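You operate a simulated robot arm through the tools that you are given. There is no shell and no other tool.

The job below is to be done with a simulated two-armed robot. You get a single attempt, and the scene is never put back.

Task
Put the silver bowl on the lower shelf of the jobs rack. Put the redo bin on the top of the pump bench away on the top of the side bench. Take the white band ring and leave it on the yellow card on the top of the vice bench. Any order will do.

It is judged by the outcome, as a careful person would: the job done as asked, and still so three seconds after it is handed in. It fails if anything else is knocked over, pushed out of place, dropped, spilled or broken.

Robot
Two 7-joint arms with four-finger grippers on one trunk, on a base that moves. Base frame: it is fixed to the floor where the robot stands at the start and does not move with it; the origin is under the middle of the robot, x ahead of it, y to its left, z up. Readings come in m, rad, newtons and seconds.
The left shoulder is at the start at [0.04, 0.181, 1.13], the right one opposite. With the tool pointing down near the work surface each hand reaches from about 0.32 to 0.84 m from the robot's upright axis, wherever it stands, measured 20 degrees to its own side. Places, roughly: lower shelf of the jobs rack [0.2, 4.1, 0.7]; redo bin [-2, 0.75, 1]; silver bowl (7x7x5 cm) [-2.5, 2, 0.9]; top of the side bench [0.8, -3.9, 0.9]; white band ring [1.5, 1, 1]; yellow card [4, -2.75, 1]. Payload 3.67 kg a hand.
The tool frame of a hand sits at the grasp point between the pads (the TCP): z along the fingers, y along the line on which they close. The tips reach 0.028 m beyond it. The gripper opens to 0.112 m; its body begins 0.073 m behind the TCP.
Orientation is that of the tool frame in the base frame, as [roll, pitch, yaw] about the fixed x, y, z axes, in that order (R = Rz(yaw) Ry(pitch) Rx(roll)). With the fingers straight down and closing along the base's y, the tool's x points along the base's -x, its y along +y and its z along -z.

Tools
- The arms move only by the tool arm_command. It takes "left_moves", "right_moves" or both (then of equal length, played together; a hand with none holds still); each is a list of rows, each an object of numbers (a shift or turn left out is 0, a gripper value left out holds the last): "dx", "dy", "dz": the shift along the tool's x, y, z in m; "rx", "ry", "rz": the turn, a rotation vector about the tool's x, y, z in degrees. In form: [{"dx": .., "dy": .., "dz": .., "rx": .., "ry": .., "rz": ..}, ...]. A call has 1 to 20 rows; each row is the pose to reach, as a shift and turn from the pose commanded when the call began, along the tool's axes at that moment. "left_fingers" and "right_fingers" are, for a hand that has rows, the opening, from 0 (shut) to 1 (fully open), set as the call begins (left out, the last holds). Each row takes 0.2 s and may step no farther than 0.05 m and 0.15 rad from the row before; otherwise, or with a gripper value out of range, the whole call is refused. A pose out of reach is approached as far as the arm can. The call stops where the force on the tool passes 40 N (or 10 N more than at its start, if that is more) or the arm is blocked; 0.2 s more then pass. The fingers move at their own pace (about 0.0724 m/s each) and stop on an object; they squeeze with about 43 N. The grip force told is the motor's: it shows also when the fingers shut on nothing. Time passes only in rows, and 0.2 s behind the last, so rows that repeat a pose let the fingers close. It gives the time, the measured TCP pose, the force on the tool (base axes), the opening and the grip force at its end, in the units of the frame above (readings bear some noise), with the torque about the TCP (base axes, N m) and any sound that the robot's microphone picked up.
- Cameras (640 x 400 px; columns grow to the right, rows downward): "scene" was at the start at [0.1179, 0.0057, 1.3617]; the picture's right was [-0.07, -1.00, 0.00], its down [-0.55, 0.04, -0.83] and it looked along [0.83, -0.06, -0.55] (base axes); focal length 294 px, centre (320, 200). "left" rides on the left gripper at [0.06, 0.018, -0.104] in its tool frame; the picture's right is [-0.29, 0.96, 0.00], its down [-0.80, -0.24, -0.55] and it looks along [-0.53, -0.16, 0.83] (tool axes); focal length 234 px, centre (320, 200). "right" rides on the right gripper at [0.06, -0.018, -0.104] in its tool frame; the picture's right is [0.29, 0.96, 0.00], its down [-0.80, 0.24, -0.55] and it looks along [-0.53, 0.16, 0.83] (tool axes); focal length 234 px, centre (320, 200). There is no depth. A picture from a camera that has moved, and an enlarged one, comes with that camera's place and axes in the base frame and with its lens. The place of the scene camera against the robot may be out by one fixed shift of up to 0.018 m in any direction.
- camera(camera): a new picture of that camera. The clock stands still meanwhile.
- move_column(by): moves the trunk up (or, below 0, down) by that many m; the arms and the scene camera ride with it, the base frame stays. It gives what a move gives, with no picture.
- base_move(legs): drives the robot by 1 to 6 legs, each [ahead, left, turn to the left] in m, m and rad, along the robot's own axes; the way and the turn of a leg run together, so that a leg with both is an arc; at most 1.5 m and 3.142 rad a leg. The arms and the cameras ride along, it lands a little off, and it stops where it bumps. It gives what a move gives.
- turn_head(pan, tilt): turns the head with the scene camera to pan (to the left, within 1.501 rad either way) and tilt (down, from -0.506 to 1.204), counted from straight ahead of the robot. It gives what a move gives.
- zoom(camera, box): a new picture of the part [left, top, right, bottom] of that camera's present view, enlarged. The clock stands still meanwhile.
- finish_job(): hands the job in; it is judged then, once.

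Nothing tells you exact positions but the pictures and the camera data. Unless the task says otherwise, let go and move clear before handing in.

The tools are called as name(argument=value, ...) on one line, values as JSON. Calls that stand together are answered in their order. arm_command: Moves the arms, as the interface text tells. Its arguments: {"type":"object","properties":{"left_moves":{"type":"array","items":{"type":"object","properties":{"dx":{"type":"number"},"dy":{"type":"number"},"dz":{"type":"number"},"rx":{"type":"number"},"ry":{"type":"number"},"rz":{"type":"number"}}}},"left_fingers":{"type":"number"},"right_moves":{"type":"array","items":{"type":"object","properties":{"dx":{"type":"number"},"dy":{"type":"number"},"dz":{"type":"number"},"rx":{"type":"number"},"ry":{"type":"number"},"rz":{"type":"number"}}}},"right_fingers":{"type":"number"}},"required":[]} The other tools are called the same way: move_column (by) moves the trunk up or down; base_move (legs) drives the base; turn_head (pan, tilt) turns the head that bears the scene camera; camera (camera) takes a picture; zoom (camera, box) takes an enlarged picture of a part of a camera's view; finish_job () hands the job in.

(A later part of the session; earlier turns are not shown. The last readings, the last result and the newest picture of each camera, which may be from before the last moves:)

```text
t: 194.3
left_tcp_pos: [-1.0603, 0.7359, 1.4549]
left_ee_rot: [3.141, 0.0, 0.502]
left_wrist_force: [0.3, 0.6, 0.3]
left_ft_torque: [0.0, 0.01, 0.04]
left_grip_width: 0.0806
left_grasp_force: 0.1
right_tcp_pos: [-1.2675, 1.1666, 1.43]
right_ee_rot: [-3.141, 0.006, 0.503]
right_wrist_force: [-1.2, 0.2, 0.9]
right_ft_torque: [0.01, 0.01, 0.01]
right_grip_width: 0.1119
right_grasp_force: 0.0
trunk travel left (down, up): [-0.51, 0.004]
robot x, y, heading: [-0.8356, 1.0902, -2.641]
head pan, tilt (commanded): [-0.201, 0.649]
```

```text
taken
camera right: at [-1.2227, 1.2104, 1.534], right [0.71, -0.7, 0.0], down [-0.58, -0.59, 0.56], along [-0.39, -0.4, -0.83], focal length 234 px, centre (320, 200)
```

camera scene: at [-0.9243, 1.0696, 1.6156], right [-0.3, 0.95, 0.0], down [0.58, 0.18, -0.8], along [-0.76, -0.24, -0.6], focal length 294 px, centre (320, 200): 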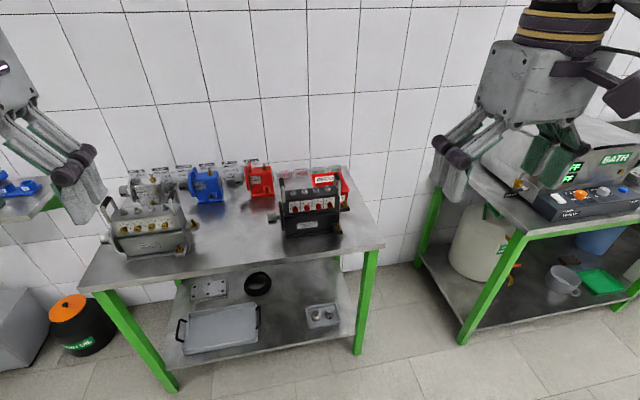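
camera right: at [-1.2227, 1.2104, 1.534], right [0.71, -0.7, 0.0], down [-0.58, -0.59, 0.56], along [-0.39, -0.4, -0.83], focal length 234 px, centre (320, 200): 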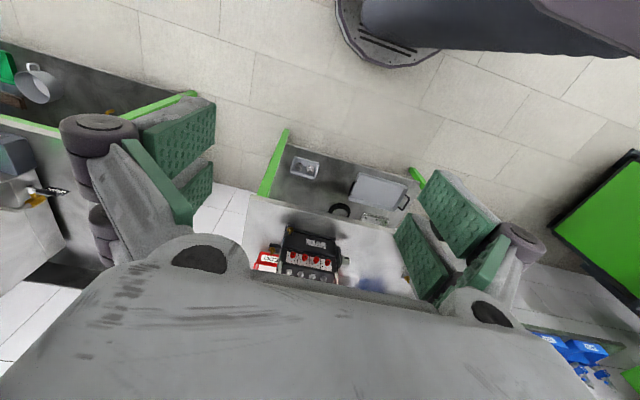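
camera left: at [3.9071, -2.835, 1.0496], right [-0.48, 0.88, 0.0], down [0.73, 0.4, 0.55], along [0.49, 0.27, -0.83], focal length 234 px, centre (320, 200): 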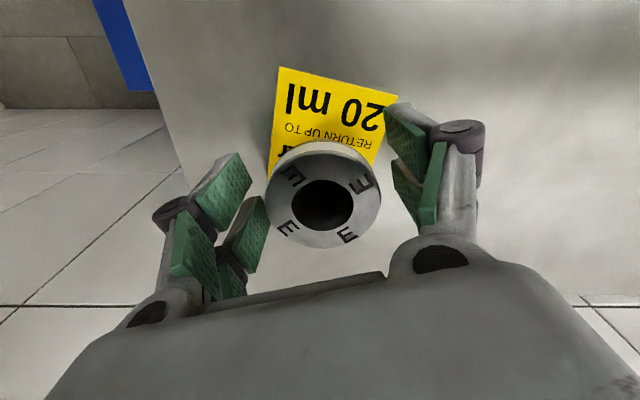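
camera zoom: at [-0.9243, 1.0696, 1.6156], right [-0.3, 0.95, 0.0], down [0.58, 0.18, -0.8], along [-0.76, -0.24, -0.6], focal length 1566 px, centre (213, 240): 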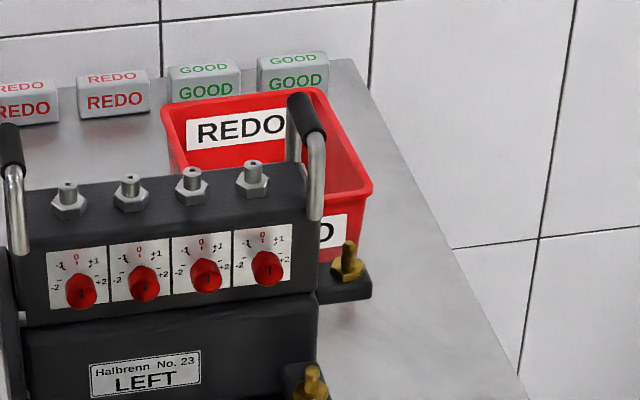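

The REDO bin is confirmed: empty, about 12.5 × 13.7 cm at the rim, too wide to span, so I'll pinch its right-hand wall from above. Driving closer first.

base_move(legs=[[0.3, 0, 0]])

turn_head(pan=-0.3, tilt=0.9)

camera(camera="scene")

zoom(camera="scene", box=[240, 60, 400, 180])

```text
t: 196.3
left_tcp_pos: [-1.3201, 0.5938, 1.4554]
left_ee_rot: [-3.141, 0.004, 0.504]
left_wrist_force: [0.4, 0.6, -0.3]
left_ft_torque: [-0.01, 0.02, -0.01]
left_grip_width: 0.0804
left_grasp_force: 0.0
right_tcp_pos: [-1.5269, 1.0239, 1.4319]
right_ee_rot: [-3.14, 0.009, 0.503]
right_wrist_force: [1.1, 1.0, 1.3]
right_ft_torque: [-0.02, 0.02, 0.01]
right_grip_width: 0.1119
right_grasp_force: 0.1
trunk travel left (down, up): [-0.51, 0.004]
robot x, y, heading: [-1.0946, 0.9506, -2.638]
head pan, tilt (commanded): [-0.201, 0.649]
```

```text
t: 197.1
left_tcp_pos: [-1.3223, 0.5931, 1.4543]
left_ee_rot: [-3.141, 0.0, 0.502]
left_wrist_force: [-0.3, -0.1, -0.8]
left_ft_torque: [0.03, -0.03, -0.01]
left_grip_width: 0.0807
left_grasp_force: 0.0
right_tcp_pos: [-1.5291, 1.0225, 1.4301]
right_ee_rot: [3.141, 0.007, 0.502]
right_wrist_force: [0.6, -0.4, -0.4]
right_ft_torque: [0.01, -0.03, -0.06]
right_grip_width: 0.1118
right_grasp_force: 0.0
trunk travel left (down, up): [-0.51, 0.004]
robot x, y, heading: [-1.0946, 0.9475, -2.645]
head pan, tilt (commanded): [-0.3, 0.901]
```

```text
taken
camera scene: at [-1.178, 0.9363, 1.595], right [-0.2, 0.98, 0.0], down [0.77, 0.16, -0.62], along [-0.61, -0.12, -0.78], focal length 294 px, centre (320, 200)
```

scene: 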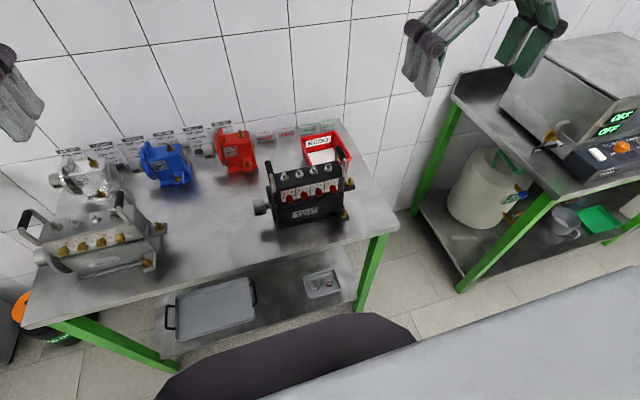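

```text
3.33 times, centred on (320, 120) of scene
camera zoom: at [-1.178, 0.9363, 1.595], right [-0.2, 0.98, 0.0], down [0.77, 0.16, -0.62], along [-0.61, -0.12, -0.78], focal length 979 px, centre (320, 467)
```

zoom: 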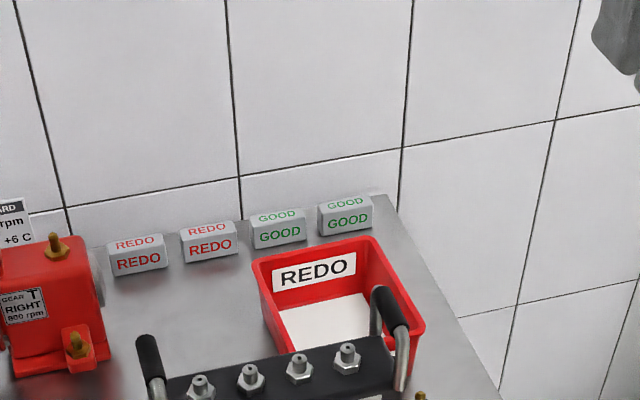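

Triangulation from two views gives the bin rim at z≈0.93 with the right wall's middle near [−1.93, 0.876]. I'll edge forward 9 cm and bring the right hand over that wall, high above.

base_move(legs=[[0.09, 0, 0]])

camera(camera="scene")

```text
t: 198.2
left_tcp_pos: [-1.3945, 0.5531, 1.4565]
left_ee_rot: [-3.14, 0.007, 0.502]
left_wrist_force: [0.5, 0.4, 0.0]
left_ft_torque: [-0.03, 0.04, 0.06]
left_grip_width: 0.0807
left_grasp_force: 0.1
right_tcp_pos: [-1.6018, 0.983, 1.4323]
right_ee_rot: [3.14, 0.011, 0.503]
right_wrist_force: [0.5, 1.5, 0.1]
right_ft_torque: [-0.02, 0.04, -0.02]
right_grip_width: 0.1122
right_grasp_force: 0.1
trunk travel left (down, up): [-0.51, 0.004]
robot x, y, heading: [-1.173, 0.9059, -2.638]
head pan, tilt (commanded): [-0.3, 0.901]
```

```text
taken
camera scene: at [-1.2501, 0.8968, 1.5955], right [-0.2, 0.98, 0.0], down [0.77, 0.16, -0.62], along [-0.61, -0.13, -0.78], focal length 294 px, centre (320, 200)
```

scene: 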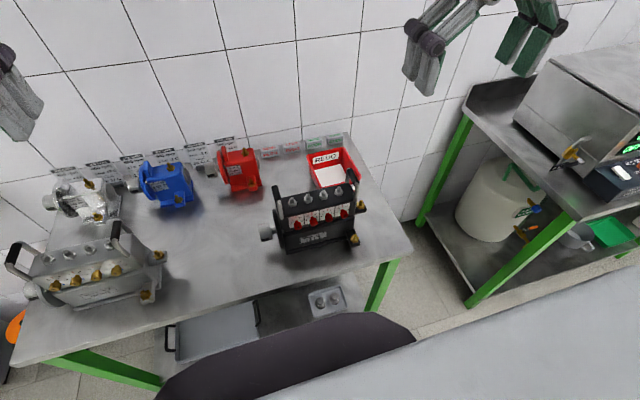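

arm_command(right_moves=[{"dx": -0.0424, "dy": -0.0081}, {"dx": -0.0849, "dy": -0.0162}, {"dx": -0.1273, "dy": -0.0243}, {"dx": -0.1697, "dy": -0.0324}, {"dx": -0.2122, "dy": -0.0405}, {"dx": -0.2546, "dy": -0.0486}, {"dx": -0.2971, "dy": -0.0567}, {"dx": -0.3395, "dy": -0.0648}, {"dx": -0.3395, "dy": -0.0648, "dz": 0.04}, {"dx": -0.3395, "dy": -0.0648, "dz": 0.08}, {"dx": -0.3395, "dy": -0.0648, "dz": 0.12}, {"dx": -0.3395, "dy": -0.0648, "dz": 0.16}, {"dx": -0.3395, "dy": -0.0648, "dz": 0.2}, {"dx": -0.3395, "dy": -0.0648, "dz": 0.24}, {"dx": -0.3395, "dy": -0.0648, "dz": 0.24}], right_fingers=1.0)

camera(camera="right")

camera(camera="scene")

```text
t: 201.4
left_tcp_pos: [-1.399, 0.5497, 1.456]
left_ee_rot: [-3.141, 0.001, 0.504]
left_wrist_force: [0.3, -0.1, -0.6]
left_ft_torque: [0.0, 0.01, -0.01]
left_grip_width: 0.0803
left_grasp_force: 0.0
right_tcp_pos: [-1.9388, 0.8721, 1.1948]
right_ee_rot: [3.139, 0.008, 0.503]
right_wrist_force: [-0.2, 1.0, -0.8]
right_ft_torque: [-0.03, 0.0, -0.01]
right_grip_width: 0.112
right_grasp_force: 0.1
trunk travel left (down, up): [-0.51, 0.004]
robot x, y, heading: [-1.1746, 0.9111, -2.636]
head pan, tilt (commanded): [-0.3, 0.901]
```

```text
taken
camera right: at [-1.8941, 0.9165, 1.2968], right [0.71, -0.7, 0.0], down [-0.58, -0.59, 0.56], along [-0.39, -0.4, -0.83], focal length 234 px, centre (320, 200)
```

right: 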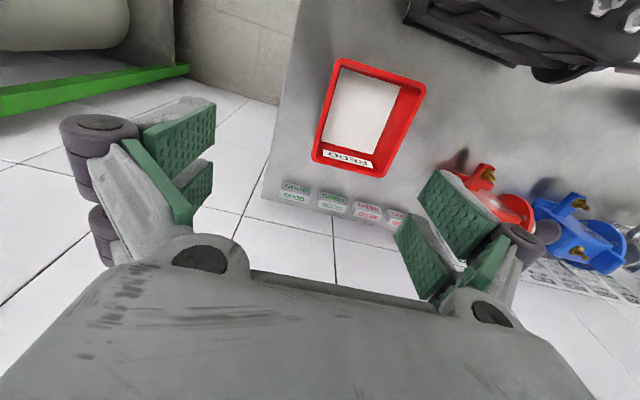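

```text
taken
camera scene: at [-1.2558, 0.8934, 1.5951], right [-0.2, 0.98, 0.0], down [0.77, 0.16, -0.62], along [-0.61, -0.12, -0.78], focal length 294 px, centre (320, 200)
```

scene: 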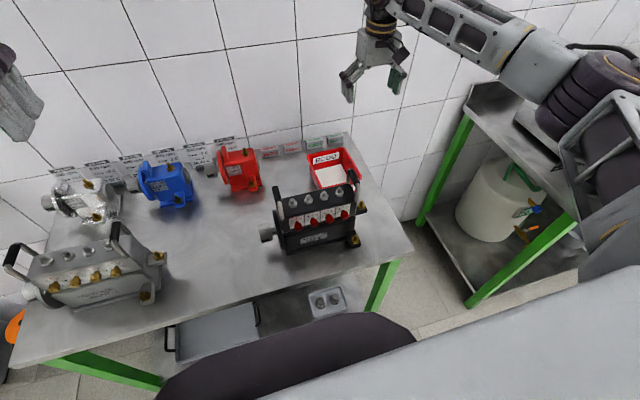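

The hand camera sees the bin clearly. I'll lower a bit further, shifting toward the wall estimate, to triangulate the rim precisely.

arm_command(right_moves=[{"dx": -0.01, "dy": 0.005, "dz": 0.03}, {"dx": -0.02, "dy": 0.01, "dz": 0.06}, {"dx": -0.024, "dy": 0.014, "dz": 0.09}, {"dx": -0.024, "dy": 0.014, "dz": 0.09}])

camera(camera="right")

zoom(camera="scene", box=[250, 40, 450, 240])

```text
t: 202.4
left_tcp_pos: [-1.4001, 0.5497, 1.4551]
left_ee_rot: [-3.141, 0.0, 0.5]
left_wrist_force: [0.1, -0.7, 0.0]
left_ft_torque: [0.02, -0.01, 0.0]
left_grip_width: 0.0806
left_grasp_force: 0.0
right_tcp_pos: [-1.9522, 0.8469, 1.1037]
right_ee_rot: [-3.141, 0.008, 0.503]
right_wrist_force: [0.3, 0.6, -0.5]
right_ft_torque: [0.02, 0.01, 0.01]
right_grip_width: 0.1119
right_grasp_force: 0.0
trunk travel left (down, up): [-0.51, 0.004]
robot x, y, heading: [-1.1743, 0.9033, -2.643]
head pan, tilt (commanded): [-0.3, 0.901]
```

```text
taken
camera right: at [-1.9086, 0.8923, 1.2069], right [0.71, -0.7, 0.0], down [-0.58, -0.59, 0.56], along [-0.39, -0.4, -0.83], focal length 234 px, centre (320, 200)
```

right: 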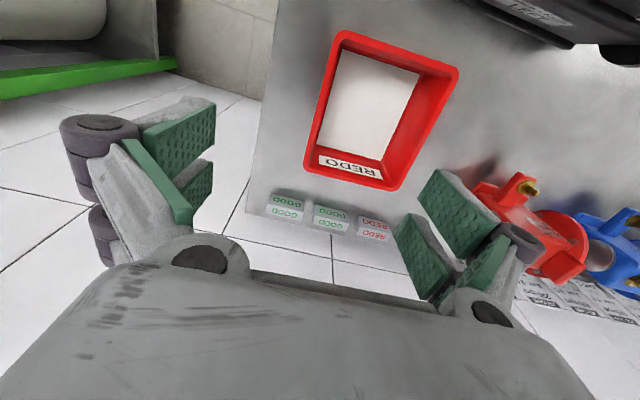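

```text
2.00 times, centred on (350, 140) of scene
camera zoom: at [-1.2561, 0.8934, 1.5951], right [-0.2, 0.98, 0.0], down [0.77, 0.16, -0.62], along [-0.61, -0.12, -0.78], focal length 587 px, centre (260, 320)
```

zoom: 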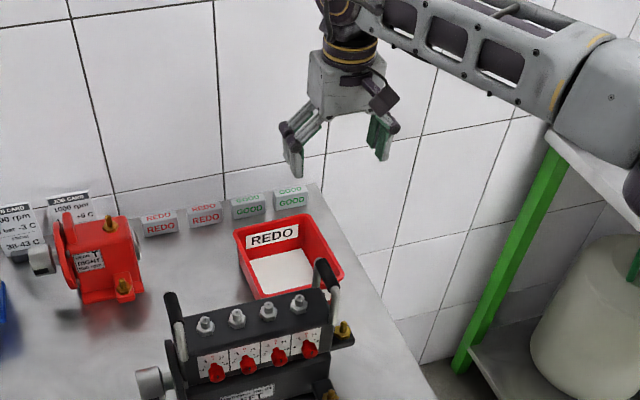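

The hand is lined up over the right wall, with the fingers set to straddle it (one pair in, one pair out). Lowering to about z≈0.96 first to verify.

arm_command(right_moves=[{"dx": 0.002, "dy": 0.0035, "dz": 0.03}, {"dx": 0.002, "dy": 0.0035, "dz": 0.06}, {"dx": 0.002, "dy": 0.0035, "dz": 0.09}, {"dx": 0.002, "dy": 0.0035, "dz": 0.12}, {"dx": 0.002, "dy": 0.0035, "dz": 0.135}, {"dx": 0.002, "dy": 0.0035, "dz": 0.135}])

camera(camera="right")

zoom(camera="scene", box=[260, 60, 420, 200])

```text
t: 203.8
left_tcp_pos: [-1.3985, 0.55, 1.4545]
left_ee_rot: [3.14, 0.001, 0.503]
left_wrist_force: [-0.6, -0.6, -0.3]
left_ft_torque: [-0.02, 0.02, 0.04]
left_grip_width: 0.0806
left_grasp_force: 0.0
right_tcp_pos: [-1.9499, 0.8439, 0.9689]
right_ee_rot: [3.14, 0.008, 0.502]
right_wrist_force: [-0.5, 0.0, -0.1]
right_ft_torque: [-0.01, -0.01, 0.02]
right_grip_width: 0.1119
right_grasp_force: 0.1
trunk travel left (down, up): [-0.51, 0.004]
robot x, y, heading: [-1.1739, 0.9049, -2.645]
head pan, tilt (commanded): [-0.3, 0.901]
```

```text
taken
camera right: at [-1.9053, 0.8889, 1.0722], right [0.71, -0.7, 0.0], down [-0.58, -0.59, 0.56], along [-0.39, -0.4, -0.83], focal length 234 px, centre (320, 200)
```

right: 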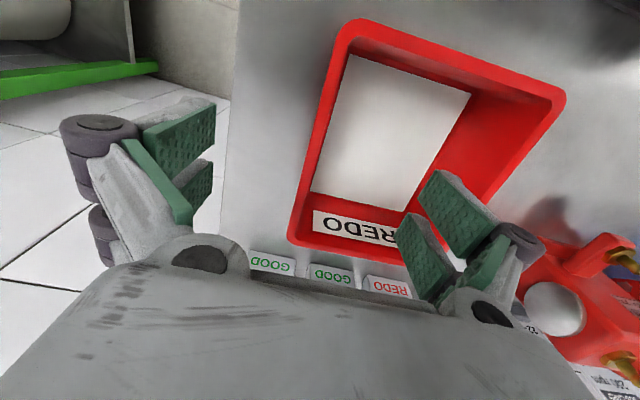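

```text
2.86 times, centred on (340, 130) of scene
camera zoom: at [-1.2558, 0.8934, 1.5951], right [-0.2, 0.98, 0.0], down [0.77, 0.16, -0.62], along [-0.61, -0.12, -0.78], focal length 839 px, centre (263, 400)
```

zoom: 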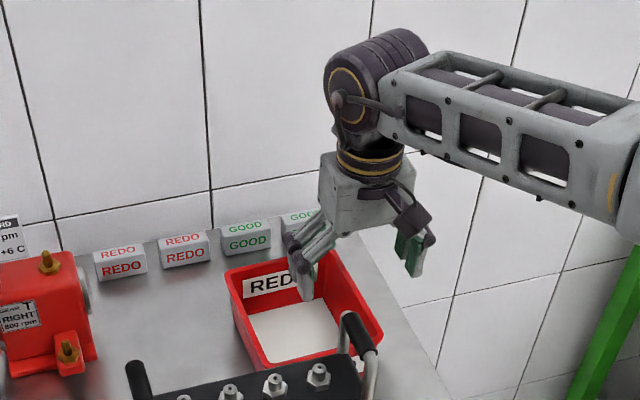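

arm_command(right_moves=[{"dy": -0.003, "dz": 0.015}, {"dy": -0.003, "dz": 0.03}, {"dy": -0.003, "dz": 0.042}, {"dy": -0.003, "dz": 0.042}])

camera(camera="right")

zoom(camera="scene", box=[260, 60, 420, 200])

```text
t: 204.8
left_tcp_pos: [-1.4006, 0.55, 1.4553]
left_ee_rot: [3.142, 0.002, 0.504]
left_wrist_force: [-0.1, -0.4, 0.5]
left_ft_torque: [0.02, 0.05, -0.04]
left_grip_width: 0.0804
left_grasp_force: 0.1
right_tcp_pos: [-1.9515, 0.846, 0.9277]
right_ee_rot: [-3.141, 0.008, 0.504]
right_wrist_force: [-0.5, 0.3, 0.0]
right_ft_torque: [0.0, 0.05, 0.02]
right_grip_width: 0.1119
right_grasp_force: 0.1
trunk travel left (down, up): [-0.51, 0.004]
robot x, y, heading: [-1.1746, 0.9022, -2.639]
head pan, tilt (commanded): [-0.3, 0.901]
```

```text
taken
camera right: at [-1.9074, 0.892, 1.0302], right [0.71, -0.7, 0.0], down [-0.58, -0.59, 0.56], along [-0.39, -0.4, -0.83], focal length 234 px, centre (320, 200)
```

right: 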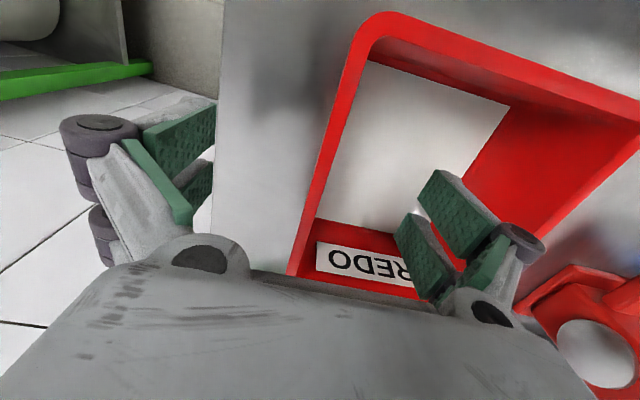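

```text
2.86 times, centred on (340, 130) of scene
camera zoom: at [-1.2562, 0.8934, 1.5951], right [-0.2, 0.98, 0.0], down [0.77, 0.16, -0.62], along [-0.61, -0.12, -0.78], focal length 839 px, centre (263, 400)
```

zoom: 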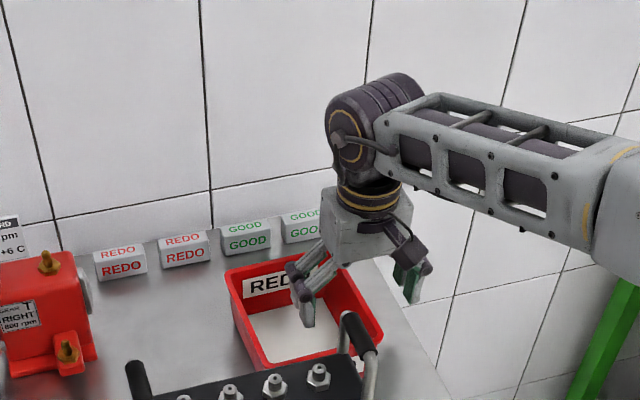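

The wall lies right between the finger pairs. Closing on it.

arm_command(right_moves=[{}, {}, {}, {}, {}, {}, {}], right_fingers=0.0)

camera(camera="right")

zoom(camera="scene", box=[260, 60, 420, 200])

```text
t: 206.4
left_tcp_pos: [-1.3985, 0.5496, 1.4551]
left_ee_rot: [3.141, 0.001, 0.504]
left_wrist_force: [-1.2, 0.1, -0.2]
left_ft_torque: [0.01, 0.0, -0.01]
left_grip_width: 0.0807
left_grasp_force: 0.0
right_tcp_pos: [-1.9516, 0.8461, 0.9277]
right_ee_rot: [3.139, 0.01, 0.503]
right_wrist_force: [-1.5, -1.6, 7.4]
right_ft_torque: [-0.87, -0.73, -0.14]
right_grip_width: 0.0061
right_grasp_force: 39.9
trunk travel left (down, up): [-0.51, 0.004]
robot x, y, heading: [-1.1754, 0.9083, -2.642]
head pan, tilt (commanded): [-0.3, 0.901]
```

```text
taken
camera right: at [-1.9068, 0.8913, 1.0313], right [0.71, -0.7, 0.0], down [-0.58, -0.59, 0.56], along [-0.39, -0.4, -0.83], focal length 234 px, centre (320, 200)
```

right: 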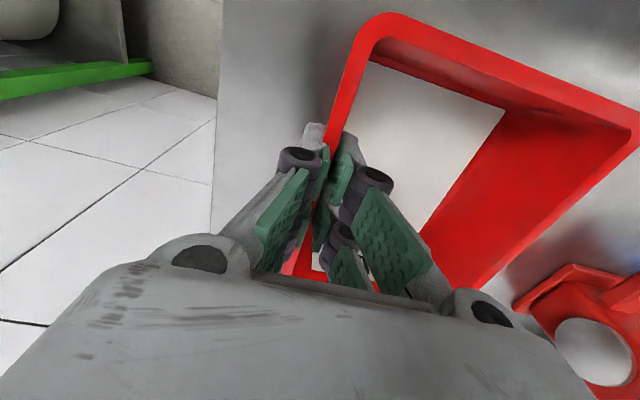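

```text
2.86 times, centred on (340, 130) of scene
camera zoom: at [-1.2552, 0.8933, 1.5951], right [-0.2, 0.98, 0.0], down [0.77, 0.16, -0.62], along [-0.61, -0.12, -0.78], focal length 839 px, centre (263, 400)
```

zoom: 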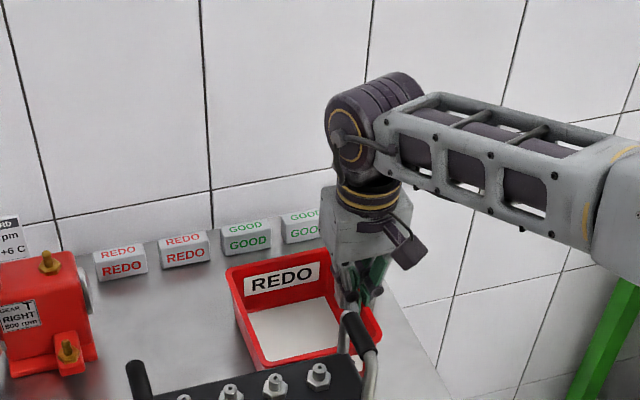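

Gripped (6 mm wall, 40 N). Lifting slowly and checking.

arm_command(right_moves=[{"dz": -0.003}, {"dz": -0.007}, {"dz": -0.012}, {"dz": -0.018}, {"dz": -0.025}, {"dz": -0.03}])

camera(camera="right")

zoom(camera="scene", box=[260, 60, 420, 200])

```text
t: 207.8
left_tcp_pos: [-1.4003, 0.5491, 1.4538]
left_ee_rot: [3.141, 0.0, 0.503]
left_wrist_force: [-0.8, -0.1, -0.3]
left_ft_torque: [-0.01, -0.02, -0.03]
left_grip_width: 0.0807
left_grasp_force: 0.1
right_tcp_pos: [-1.9515, 0.8468, 0.9559]
right_ee_rot: [-3.14, 0.007, 0.504]
right_wrist_force: [0.5, 0.9, -2.8]
right_ft_torque: [0.07, 0.05, 0.01]
right_grip_width: 0.0057
right_grasp_force: 39.7
trunk travel left (down, up): [-0.51, 0.004]
robot x, y, heading: [-1.1738, 0.9075, -2.64]
head pan, tilt (commanded): [-0.3, 0.901]
```

```text
taken
camera right: at [-1.9071, 0.8915, 1.0599], right [0.71, -0.7, 0.0], down [-0.58, -0.59, 0.56], along [-0.39, -0.4, -0.83], focal length 234 px, centre (320, 200)
```

right: 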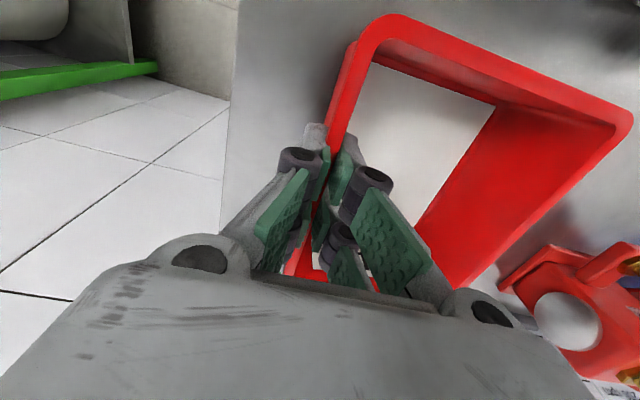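

```text
2.86 times, centred on (340, 130) of scene
camera zoom: at [-1.2561, 0.8933, 1.595], right [-0.2, 0.98, 0.0], down [0.77, 0.16, -0.62], along [-0.61, -0.12, -0.78], focal length 839 px, centre (263, 400)
```

zoom: 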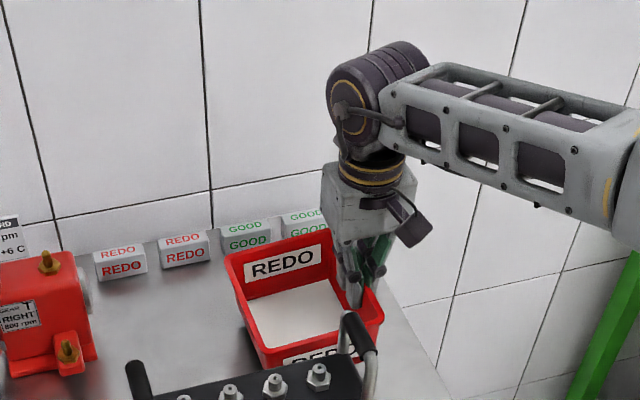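

The bin rises with the hand, nearly level. Continuing up to clear the pump.

arm_command(right_moves=[{"dz": -0.006}, {"dz": -0.016}, {"dz": -0.028}, {"dz": -0.041}, {"dz": -0.054}, {"dz": -0.067}, {"dz": -0.08}, {"dz": -0.093}, {"dz": -0.106}, {"dz": -0.119}, {"dz": -0.132}, {"dz": -0.145}, {"dz": -0.158}, {"dz": -0.171}, {"dz": -0.184}, {"dz": -0.197}, {"dz": -0.21}, {"dz": -0.222}, {"dz": -0.232}, {"dz": -0.237}])

camera(camera="right")

camera(camera="scene")

```text
t: 212.0
left_tcp_pos: [-1.4005, 0.5497, 1.4545]
left_ee_rot: [-3.141, 0.001, 0.502]
left_wrist_force: [-0.1, -0.3, 0.5]
left_ft_torque: [0.03, 0.03, -0.01]
left_grip_width: 0.0806
left_grasp_force: 0.0
right_tcp_pos: [-1.9512, 0.8484, 1.1939]
right_ee_rot: [3.141, 0.01, 0.504]
right_wrist_force: [1.4, 0.1, -1.5]
right_ft_torque: [0.05, 0.06, 0.02]
right_grip_width: 0.006
right_grasp_force: 39.6
trunk travel left (down, up): [-0.51, 0.004]
robot x, y, heading: [-1.1715, 0.9072, -2.638]
head pan, tilt (commanded): [-0.3, 0.901]
```

```text
taken
camera right: at [-1.9057, 0.8927, 1.2973], right [0.71, -0.7, 0.0], down [-0.58, -0.59, 0.56], along [-0.39, -0.4, -0.83], focal length 234 px, centre (320, 200)
```

right: 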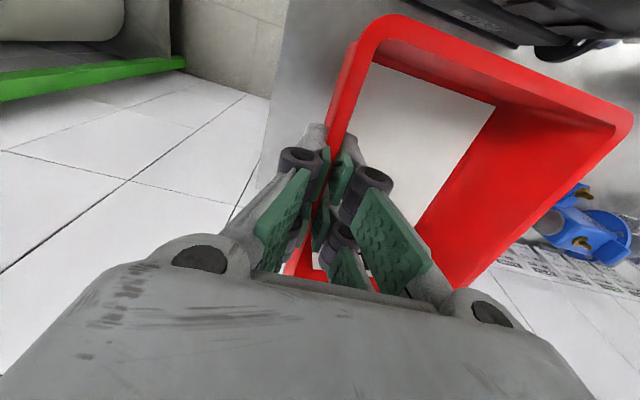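

```text
taken
camera scene: at [-1.2563, 0.8933, 1.595], right [-0.2, 0.98, 0.0], down [0.77, 0.16, -0.62], along [-0.61, -0.12, -0.78], focal length 294 px, centre (320, 200)
```

scene: 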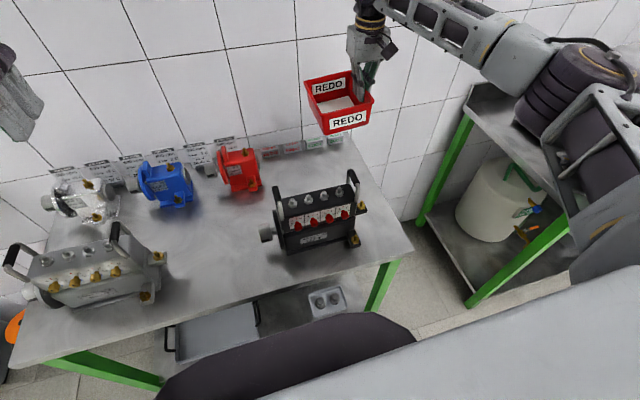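

The bin is held high, slightly tilted. Raising another 10 cm for clearance, then backing the base away from the pump bench.

arm_command(right_moves=[{"dz": -0.008}, {"dz": -0.02}, {"dz": -0.034}, {"dz": -0.048}, {"dz": -0.062}, {"dz": -0.076}, {"dz": -0.09}, {"dz": -0.1}, {"dz": -0.105}])

base_move(legs=[[-0.9, 0, 0]])

camera(camera="right")

camera(camera="scene")

```text
t: 214.0
left_tcp_pos: [-1.3999, 0.5498, 1.4535]
left_ee_rot: [-3.14, 0.001, 0.501]
left_wrist_force: [-0.1, 0.0, 0.8]
left_ft_torque: [0.02, -0.02, 0.01]
left_grip_width: 0.0803
left_grasp_force: 0.0
right_tcp_pos: [-1.9482, 0.8475, 1.2981]
right_ee_rot: [3.14, 0.007, 0.503]
right_wrist_force: [0.4, 0.5, -1.0]
right_ft_torque: [0.05, 0.0, -0.01]
right_grip_width: 0.0059
right_grasp_force: 39.9
trunk travel left (down, up): [-0.51, 0.004]
robot x, y, heading: [-1.17, 0.9062, -2.641]
head pan, tilt (commanded): [-0.3, 0.901]
```

```text
t: 218.9
left_tcp_pos: [-0.605, 0.987, 1.4552]
left_ee_rot: [3.141, -0.001, 0.508]
left_wrist_force: [-0.9, -0.3, -0.1]
left_ft_torque: [0.01, 0.02, -0.03]
left_grip_width: 0.0806
left_grasp_force: 0.1
right_tcp_pos: [-1.1558, 1.2821, 1.2975]
right_ee_rot: [-3.141, 0.006, 0.509]
right_wrist_force: [-0.2, -0.3, -0.6]
right_ft_torque: [0.1, 0.01, 0.02]
right_grip_width: 0.0059
right_grasp_force: 40.0
trunk travel left (down, up): [-0.51, 0.004]
robot x, y, heading: [-0.3823, 1.3439, -2.634]
head pan, tilt (commanded): [-0.3, 0.901]
```

```text
taken
camera right: at [-1.1118, 1.3273, 1.4015], right [0.72, -0.7, 0.0], down [-0.58, -0.6, 0.56], along [-0.39, -0.4, -0.83], focal length 234 px, centre (320, 200)
```

right: 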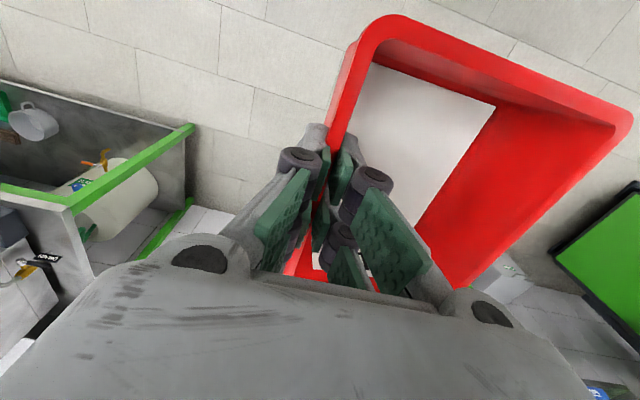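

```text
taken
camera scene: at [-0.463, 1.3307, 1.595], right [-0.21, 0.98, 0.0], down [0.77, 0.16, -0.62], along [-0.61, -0.13, -0.78], focal length 294 px, centre (320, 200)
```

scene: 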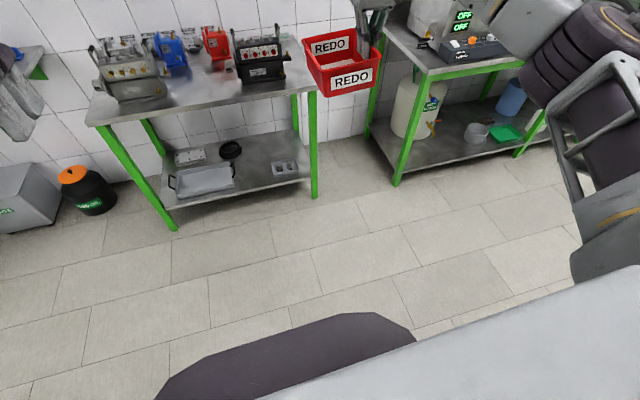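

Both clear. Retracting the right arm so the bin is close to the body for the drive.

arm_command(right_moves=[{"dx": 0.006}, {"dx": 0.018}, {"dx": 0.034}, {"dx": 0.052}, {"dx": 0.07}, {"dx": 0.088}, {"dx": 0.106}, {"dx": 0.124}, {"dx": 0.142}, {"dx": 0.16}, {"dx": 0.178}, {"dx": 0.196}, {"dx": 0.214}, {"dx": 0.232}, {"dx": 0.25}, {"dx": 0.264}, {"dx": 0.274}, {"dx": 0.28}])

move_column(by=-0.1)

camera(camera="right")

```text
t: 222.7
left_tcp_pos: [-0.6035, 0.9873, 1.4539]
left_ee_rot: [-3.141, 0.003, 0.508]
left_wrist_force: [0.6, 0.4, -0.3]
left_ft_torque: [0.0, -0.02, 0.02]
left_grip_width: 0.0805
left_grasp_force: 0.0
right_tcp_pos: [-0.9104, 1.4194, 1.2978]
right_ee_rot: [3.141, 0.01, 0.508]
right_wrist_force: [-0.3, 0.6, -1.1]
right_ft_torque: [0.08, 0.04, -0.02]
right_grip_width: 0.006
right_grasp_force: 39.6
trunk travel left (down, up): [-0.51, 0.004]
robot x, y, heading: [-0.3805, 1.3436, -2.634]
head pan, tilt (commanded): [-0.3, 0.901]
```

```text
t: 224.1
left_tcp_pos: [-0.6044, 0.9872, 1.3551]
left_ee_rot: [3.141, 0.002, 0.509]
left_wrist_force: [1.0, 0.3, -0.5]
left_ft_torque: [0.02, 0.02, 0.0]
left_grip_width: 0.0804
left_grasp_force: 0.1
right_tcp_pos: [-0.9107, 1.4177, 1.1965]
right_ee_rot: [3.141, 0.009, 0.507]
right_wrist_force: [-0.3, -0.3, -0.7]
right_ft_torque: [0.07, 0.02, -0.01]
right_grip_width: 0.0064
right_grasp_force: 39.6
trunk travel left (down, up): [-0.41, 0.104]
robot x, y, heading: [-0.3783, 1.3458, -2.634]
head pan, tilt (commanded): [-0.3, 0.901]
```

```text
taken
camera right: at [-0.8665, 1.4645, 1.3003], right [0.72, -0.7, 0.0], down [-0.58, -0.59, 0.56], along [-0.39, -0.4, -0.83], focal length 234 px, centre (320, 200)
```

right: 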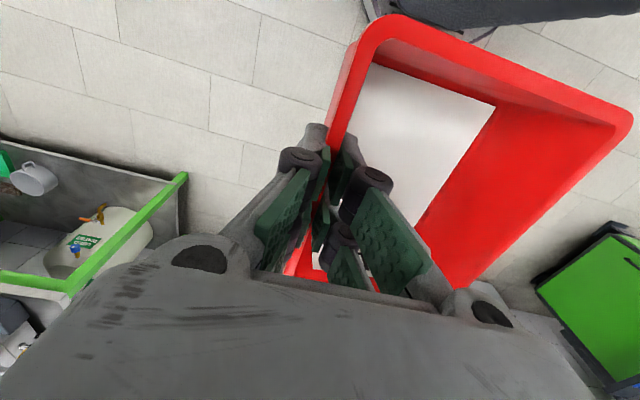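

Bin secure. Now driving back down the corridor to the side bench.

base_move(legs=[[-0.17, 0, 0], [0, 0, 1.57], [1.3, 0, 0], [1.3, 0, 0]])

turn_head(pan=0.0, tilt=0.4)

camera(camera="scene")

camera(camera="right")

```text
t: 242.5
left_tcp_pos: [1.4278, -1.0675, 1.3548]
left_ee_rot: [-3.141, 0.003, 2.101]
left_wrist_force: [0.0, 0.0, -0.1]
left_ft_torque: [0.03, -0.02, 0.02]
left_grip_width: 0.0807
left_grasp_force: 0.1
right_tcp_pos: [1.0025, -1.3832, 1.1974]
right_ee_rot: [3.141, 0.008, 2.103]
right_wrist_force: [0.8, 0.0, -1.1]
right_ft_torque: [-0.04, 0.07, 0.03]
right_grip_width: 0.0057
right_grasp_force: 39.2
trunk travel left (down, up): [-0.41, 0.104]
robot x, y, heading: [1.0674, -0.8503, -1.038]
head pan, tilt (commanded): [-0.3, 0.901]
```

```text
t: 243.4
left_tcp_pos: [1.4261, -1.0668, 1.3554]
left_ee_rot: [-3.141, 0.001, 2.103]
left_wrist_force: [-0.1, 0.1, 0.0]
left_ft_torque: [0.01, 0.0, 0.0]
left_grip_width: 0.0806
left_grasp_force: 0.0
right_tcp_pos: [1.0027, -1.3841, 1.1973]
right_ee_rot: [3.14, 0.007, 2.103]
right_wrist_force: [-0.5, 0.5, -1.6]
right_ft_torque: [-0.04, 0.05, 0.07]
right_grip_width: 0.0061
right_grasp_force: 39.8
trunk travel left (down, up): [-0.41, 0.104]
robot x, y, heading: [1.0637, -0.8508, -1.045]
head pan, tilt (commanded): [0.0, 0.4]
```

```text
taken
camera scene: at [1.1309, -0.9354, 1.5381], right [-0.86, -0.51, 0.0], down [-0.2, 0.34, -0.92], along [0.47, -0.79, -0.39], focal length 294 px, centre (320, 200)
```

scene: 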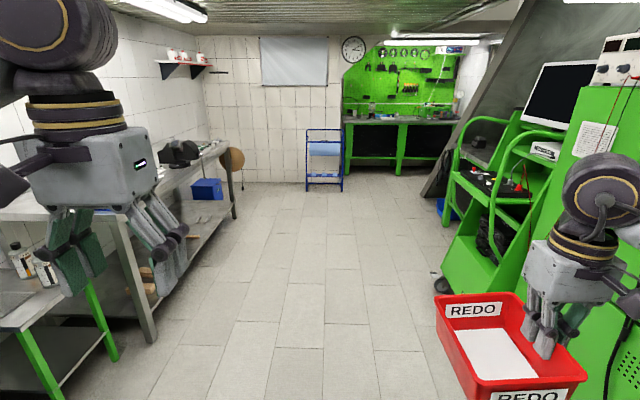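

```text
taken
camera right: at [0.9561, -1.3405, 1.3004], right [0.68, 0.73, 0.0], down [0.61, -0.56, 0.56], along [0.41, -0.38, -0.83], focal length 234 px, centre (320, 200)
```

right: 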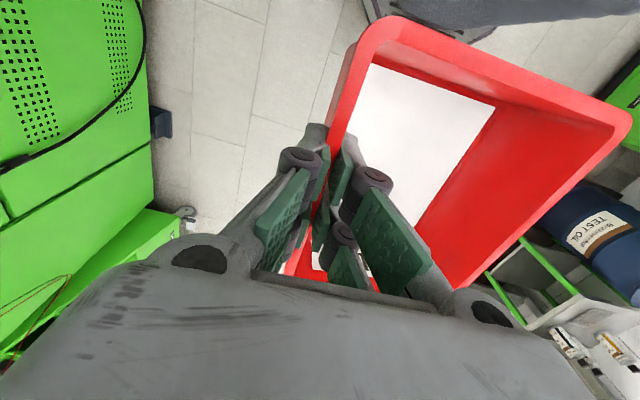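

base_move(legs=[[1.4, 0, 0], [1.33, 0, 0]])

turn_head(pan=-1.2, tilt=0.4)

camera(camera="scene")

```text
t: 257.1
left_tcp_pos: [2.8155, -3.4042, 1.3548]
left_ee_rot: [3.142, 0.002, 2.103]
left_wrist_force: [-0.3, -0.3, 0.7]
left_ft_torque: [-0.01, 0.02, -0.01]
left_grip_width: 0.0808
left_grasp_force: 0.1
right_tcp_pos: [2.3906, -3.722, 1.1978]
right_ee_rot: [-3.141, 0.01, 2.107]
right_wrist_force: [-0.6, 0.6, -0.5]
right_ft_torque: [0.04, 0.04, -0.03]
right_grip_width: 0.006
right_grasp_force: 40.0
trunk travel left (down, up): [-0.41, 0.104]
robot x, y, heading: [2.4515, -3.1893, -1.04]
head pan, tilt (commanded): [0.0, 0.4]
```

```text
t: 258.5
left_tcp_pos: [2.8153, -3.4043, 1.3547]
left_ee_rot: [-3.141, 0.002, 2.106]
left_wrist_force: [0.3, -0.5, -0.1]
left_ft_torque: [-0.04, 0.0, 0.02]
left_grip_width: 0.0808
left_grasp_force: 0.0
right_tcp_pos: [2.3924, -3.7218, 1.198]
right_ee_rot: [3.14, 0.008, 2.103]
right_wrist_force: [-0.3, 0.1, -1.7]
right_ft_torque: [-0.04, 0.04, -0.01]
right_grip_width: 0.0057
right_grasp_force: 39.9
trunk travel left (down, up): [-0.41, 0.104]
robot x, y, heading: [2.4542, -3.1896, -1.033]
head pan, tilt (commanded): [-1.201, 0.4]
```

```text
taken
camera scene: at [2.4148, -3.267, 1.5382], right [-0.79, 0.62, 0.0], down [0.24, 0.31, -0.92], along [-0.57, -0.72, -0.39], focal length 294 px, centre (320, 200)
```

scene: 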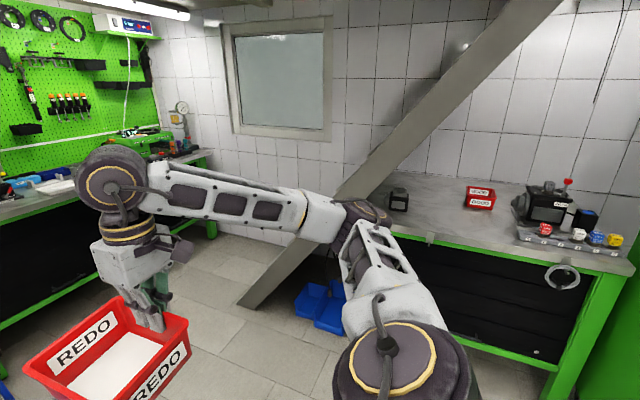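

base_move(legs=[[0, 0, -1.59]])

turn_head(pan=0.0, tilt=0.6)

camera(camera="scene")

```text
t: 263.1
left_tcp_pos: [2.2283, -3.546, 1.3554]
left_ee_rot: [3.141, 0.0, 0.512]
left_wrist_force: [-0.3, 0.6, 0.2]
left_ft_torque: [0.03, 0.01, -0.01]
left_grip_width: 0.0805
left_grasp_force: 0.0
right_tcp_pos: [1.9206, -3.1155, 1.1958]
right_ee_rot: [3.141, 0.007, 0.511]
right_wrist_force: [-0.3, -0.3, -0.6]
right_ft_torque: [0.06, 0.07, -0.02]
right_grip_width: 0.0059
right_grasp_force: 39.9
trunk travel left (down, up): [-0.41, 0.104]
robot x, y, heading: [2.4543, -3.1919, -2.63]
head pan, tilt (commanded): [-1.201, 0.4]
```

```text
t: 264.5
left_tcp_pos: [2.2286, -3.5462, 1.3554]
left_ee_rot: [3.14, 0.001, 0.511]
left_wrist_force: [0.7, -0.4, 0.4]
left_ft_torque: [0.0, -0.06, 0.06]
left_grip_width: 0.0805
left_grasp_force: 0.1
right_tcp_pos: [1.9207, -3.1165, 1.1957]
right_ee_rot: [-3.141, 0.007, 0.512]
right_wrist_force: [0.0, 0.0, -1.6]
right_ft_torque: [0.09, 0.02, 0.02]
right_grip_width: 0.006
right_grasp_force: 39.4
trunk travel left (down, up): [-0.41, 0.104]
robot x, y, heading: [2.4537, -3.1866, -2.632]
head pan, tilt (commanded): [0.0, 0.6]
```

```text
taken
camera scene: at [2.3667, -3.2295, 1.52], right [-0.49, 0.87, 0.0], down [0.49, 0.28, -0.82], along [-0.72, -0.4, -0.57], focal length 294 px, centre (320, 200)
```

scene: 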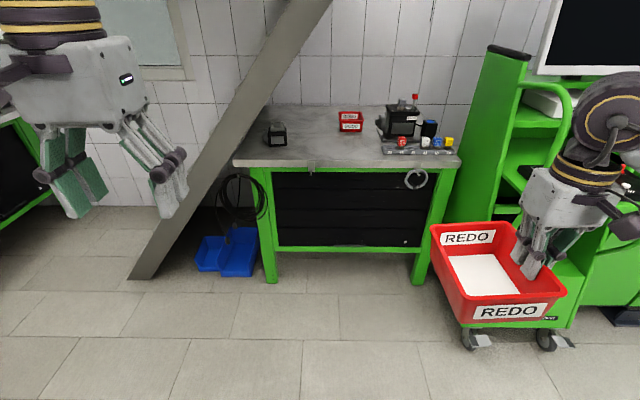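

The side bench is ahead; there's free space between the black box and the "GOOD" bin toward the front. Driving closer with the bin held high.

base_move(legs=[[0.6, 0.12, 0]])

turn_head(pan=0.0, tilt=0.8)

camera(camera="scene")

```text
t: 268.0
left_tcp_pos: [1.765, -3.9443, 1.3551]
left_ee_rot: [3.141, 0.002, 0.513]
left_wrist_force: [-0.3, -0.1, 0.5]
left_ft_torque: [0.0, 0.01, -0.01]
left_grip_width: 0.0808
left_grasp_force: 0.0
right_tcp_pos: [1.4564, -3.5152, 1.1964]
right_ee_rot: [3.141, 0.01, 0.514]
right_wrist_force: [-0.9, -0.4, -1.1]
right_ft_torque: [0.08, 0.02, 0.0]
right_grip_width: 0.0064
right_grasp_force: 39.8
trunk travel left (down, up): [-0.41, 0.104]
robot x, y, heading: [1.9892, -3.5857, -2.632]
head pan, tilt (commanded): [0.0, 0.6]
```

```text
t: 268.8
left_tcp_pos: [1.7646, -3.9459, 1.354]
left_ee_rot: [3.141, 0.002, 0.514]
left_wrist_force: [0.1, -0.3, -0.2]
left_ft_torque: [0.02, -0.03, 0.02]
left_grip_width: 0.0809
left_grasp_force: 0.0
right_tcp_pos: [1.4569, -3.5148, 1.1974]
right_ee_rot: [-3.141, 0.007, 0.513]
right_wrist_force: [-0.6, 0.6, -1.2]
right_ft_torque: [0.07, 0.05, 0.01]
right_grip_width: 0.006
right_grasp_force: 40.2
trunk travel left (down, up): [-0.41, 0.104]
robot x, y, heading: [1.9887, -3.5887, -2.632]
head pan, tilt (commanded): [0.0, 0.799]
```

```text
taken
camera scene: at [1.9088, -3.6244, 1.5031], right [-0.49, 0.87, 0.0], down [0.63, 0.35, -0.7], along [-0.61, -0.34, -0.72], focal length 294 px, centre (320, 200)
```

scene: 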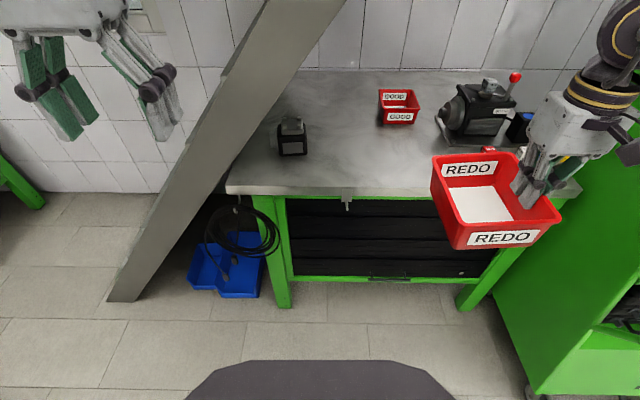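

base_move(legs=[[0.24, 0, 0]])

camera(camera="scene")

camera(camera="right")

```text
t: 270.6
left_tcp_pos: [1.5561, -4.0624, 1.3547]
left_ee_rot: [3.141, 0.003, 0.514]
left_wrist_force: [0.6, 0.2, -0.6]
left_ft_torque: [0.02, 0.05, 0.02]
left_grip_width: 0.0806
left_grasp_force: 0.1
right_tcp_pos: [1.2478, -3.6314, 1.1972]
right_ee_rot: [-3.141, 0.01, 0.513]
right_wrist_force: [-0.7, 0.1, -1.3]
right_ft_torque: [0.06, 0.05, -0.04]
right_grip_width: 0.006
right_grasp_force: 40.0
trunk travel left (down, up): [-0.41, 0.104]
robot x, y, heading: [1.7784, -3.7044, -2.633]
head pan, tilt (commanded): [0.0, 0.799]
```

```text
taken
camera scene: at [1.7011, -3.7409, 1.5032], right [-0.49, 0.87, 0.0], down [0.62, 0.35, -0.7], along [-0.61, -0.34, -0.72], focal length 294 px, centre (320, 200)
```

scene: 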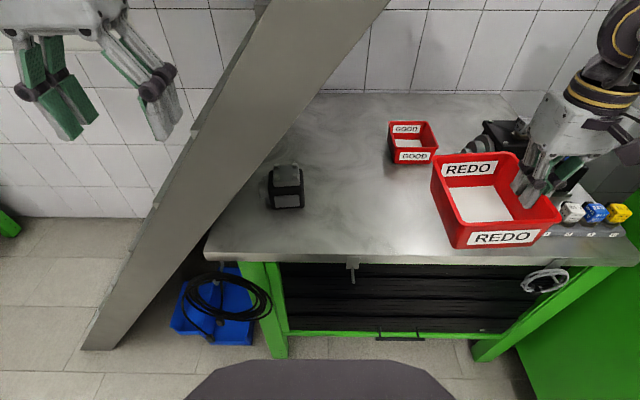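

```text
taken
camera right: at [1.2922, -3.586, 1.3008], right [0.72, -0.69, 0.0], down [-0.57, -0.6, 0.56], along [-0.39, -0.4, -0.83], focal length 234 px, centre (320, 200)
```

right: 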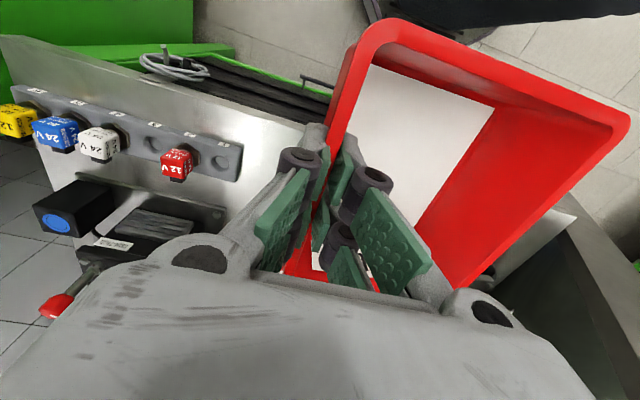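

Clear spot below: I'll move the bin forward-left over the free area, then lower and check.

arm_command(right_moves=[{"dx": -0.004, "dy": 0.004}, {"dx": -0.012, "dy": 0.012}, {"dx": -0.024, "dy": 0.024}, {"dx": -0.038, "dy": 0.036}, {"dx": -0.052, "dy": 0.048}, {"dx": -0.066, "dy": 0.06}, {"dx": -0.08, "dy": 0.07}, {"dx": -0.095, "dy": 0.08}, {"dx": -0.11, "dy": 0.088}, {"dx": -0.125, "dy": 0.0923}, {"dx": -0.14, "dy": 0.0923}, {"dx": -0.155, "dy": 0.0923}, {"dx": -0.17, "dy": 0.0923}, {"dx": -0.185, "dy": 0.0923}, {"dx": -0.2, "dy": 0.0923}, {"dx": -0.213, "dy": 0.0923}, {"dx": -0.222, "dy": 0.0923}, {"dx": -0.2259, "dy": 0.0923}])

camera(camera="scene")

camera(camera="right")

```text
t: 274.4
left_tcp_pos: [1.5556, -4.062, 1.3545]
left_ee_rot: [-3.141, 0.001, 0.513]
left_wrist_force: [-0.5, 0.3, 0.4]
left_ft_torque: [-0.02, 0.03, 0.01]
left_grip_width: 0.0805
left_grasp_force: 0.1
right_tcp_pos: [1.0964, -3.8229, 1.1994]
right_ee_rot: [3.141, 0.007, 0.514]
right_wrist_force: [-0.1, 0.6, -2.0]
right_ft_torque: [0.05, 0.03, -0.02]
right_grip_width: 0.0059
right_grasp_force: 39.8
trunk travel left (down, up): [-0.41, 0.104]
robot x, y, heading: [1.7802, -3.7009, -2.633]
head pan, tilt (commanded): [0.0, 0.799]
```

```text
taken
camera scene: at [1.7, -3.7416, 1.5031], right [-0.49, 0.87, 0.0], down [0.63, 0.35, -0.7], along [-0.61, -0.34, -0.72], focal length 294 px, centre (320, 200)
```

scene: 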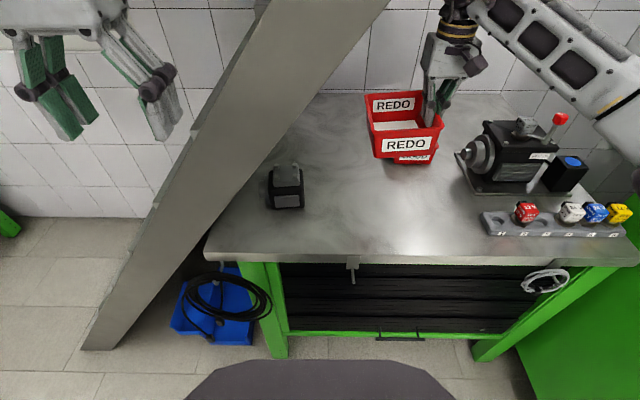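

```text
taken
camera right: at [1.1396, -3.778, 1.302], right [0.72, -0.69, 0.0], down [-0.57, -0.6, 0.56], along [-0.39, -0.4, -0.83], focal length 234 px, centre (320, 200)
```

right: 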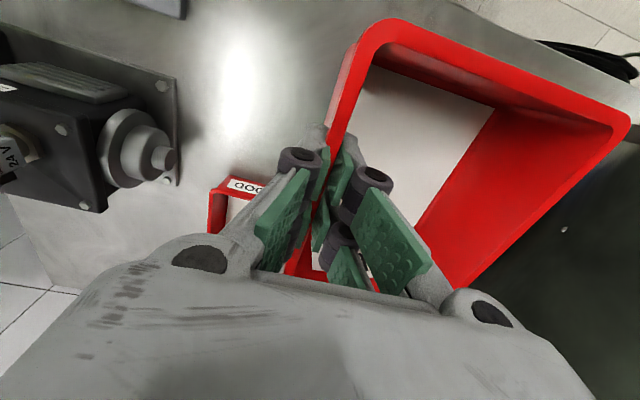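

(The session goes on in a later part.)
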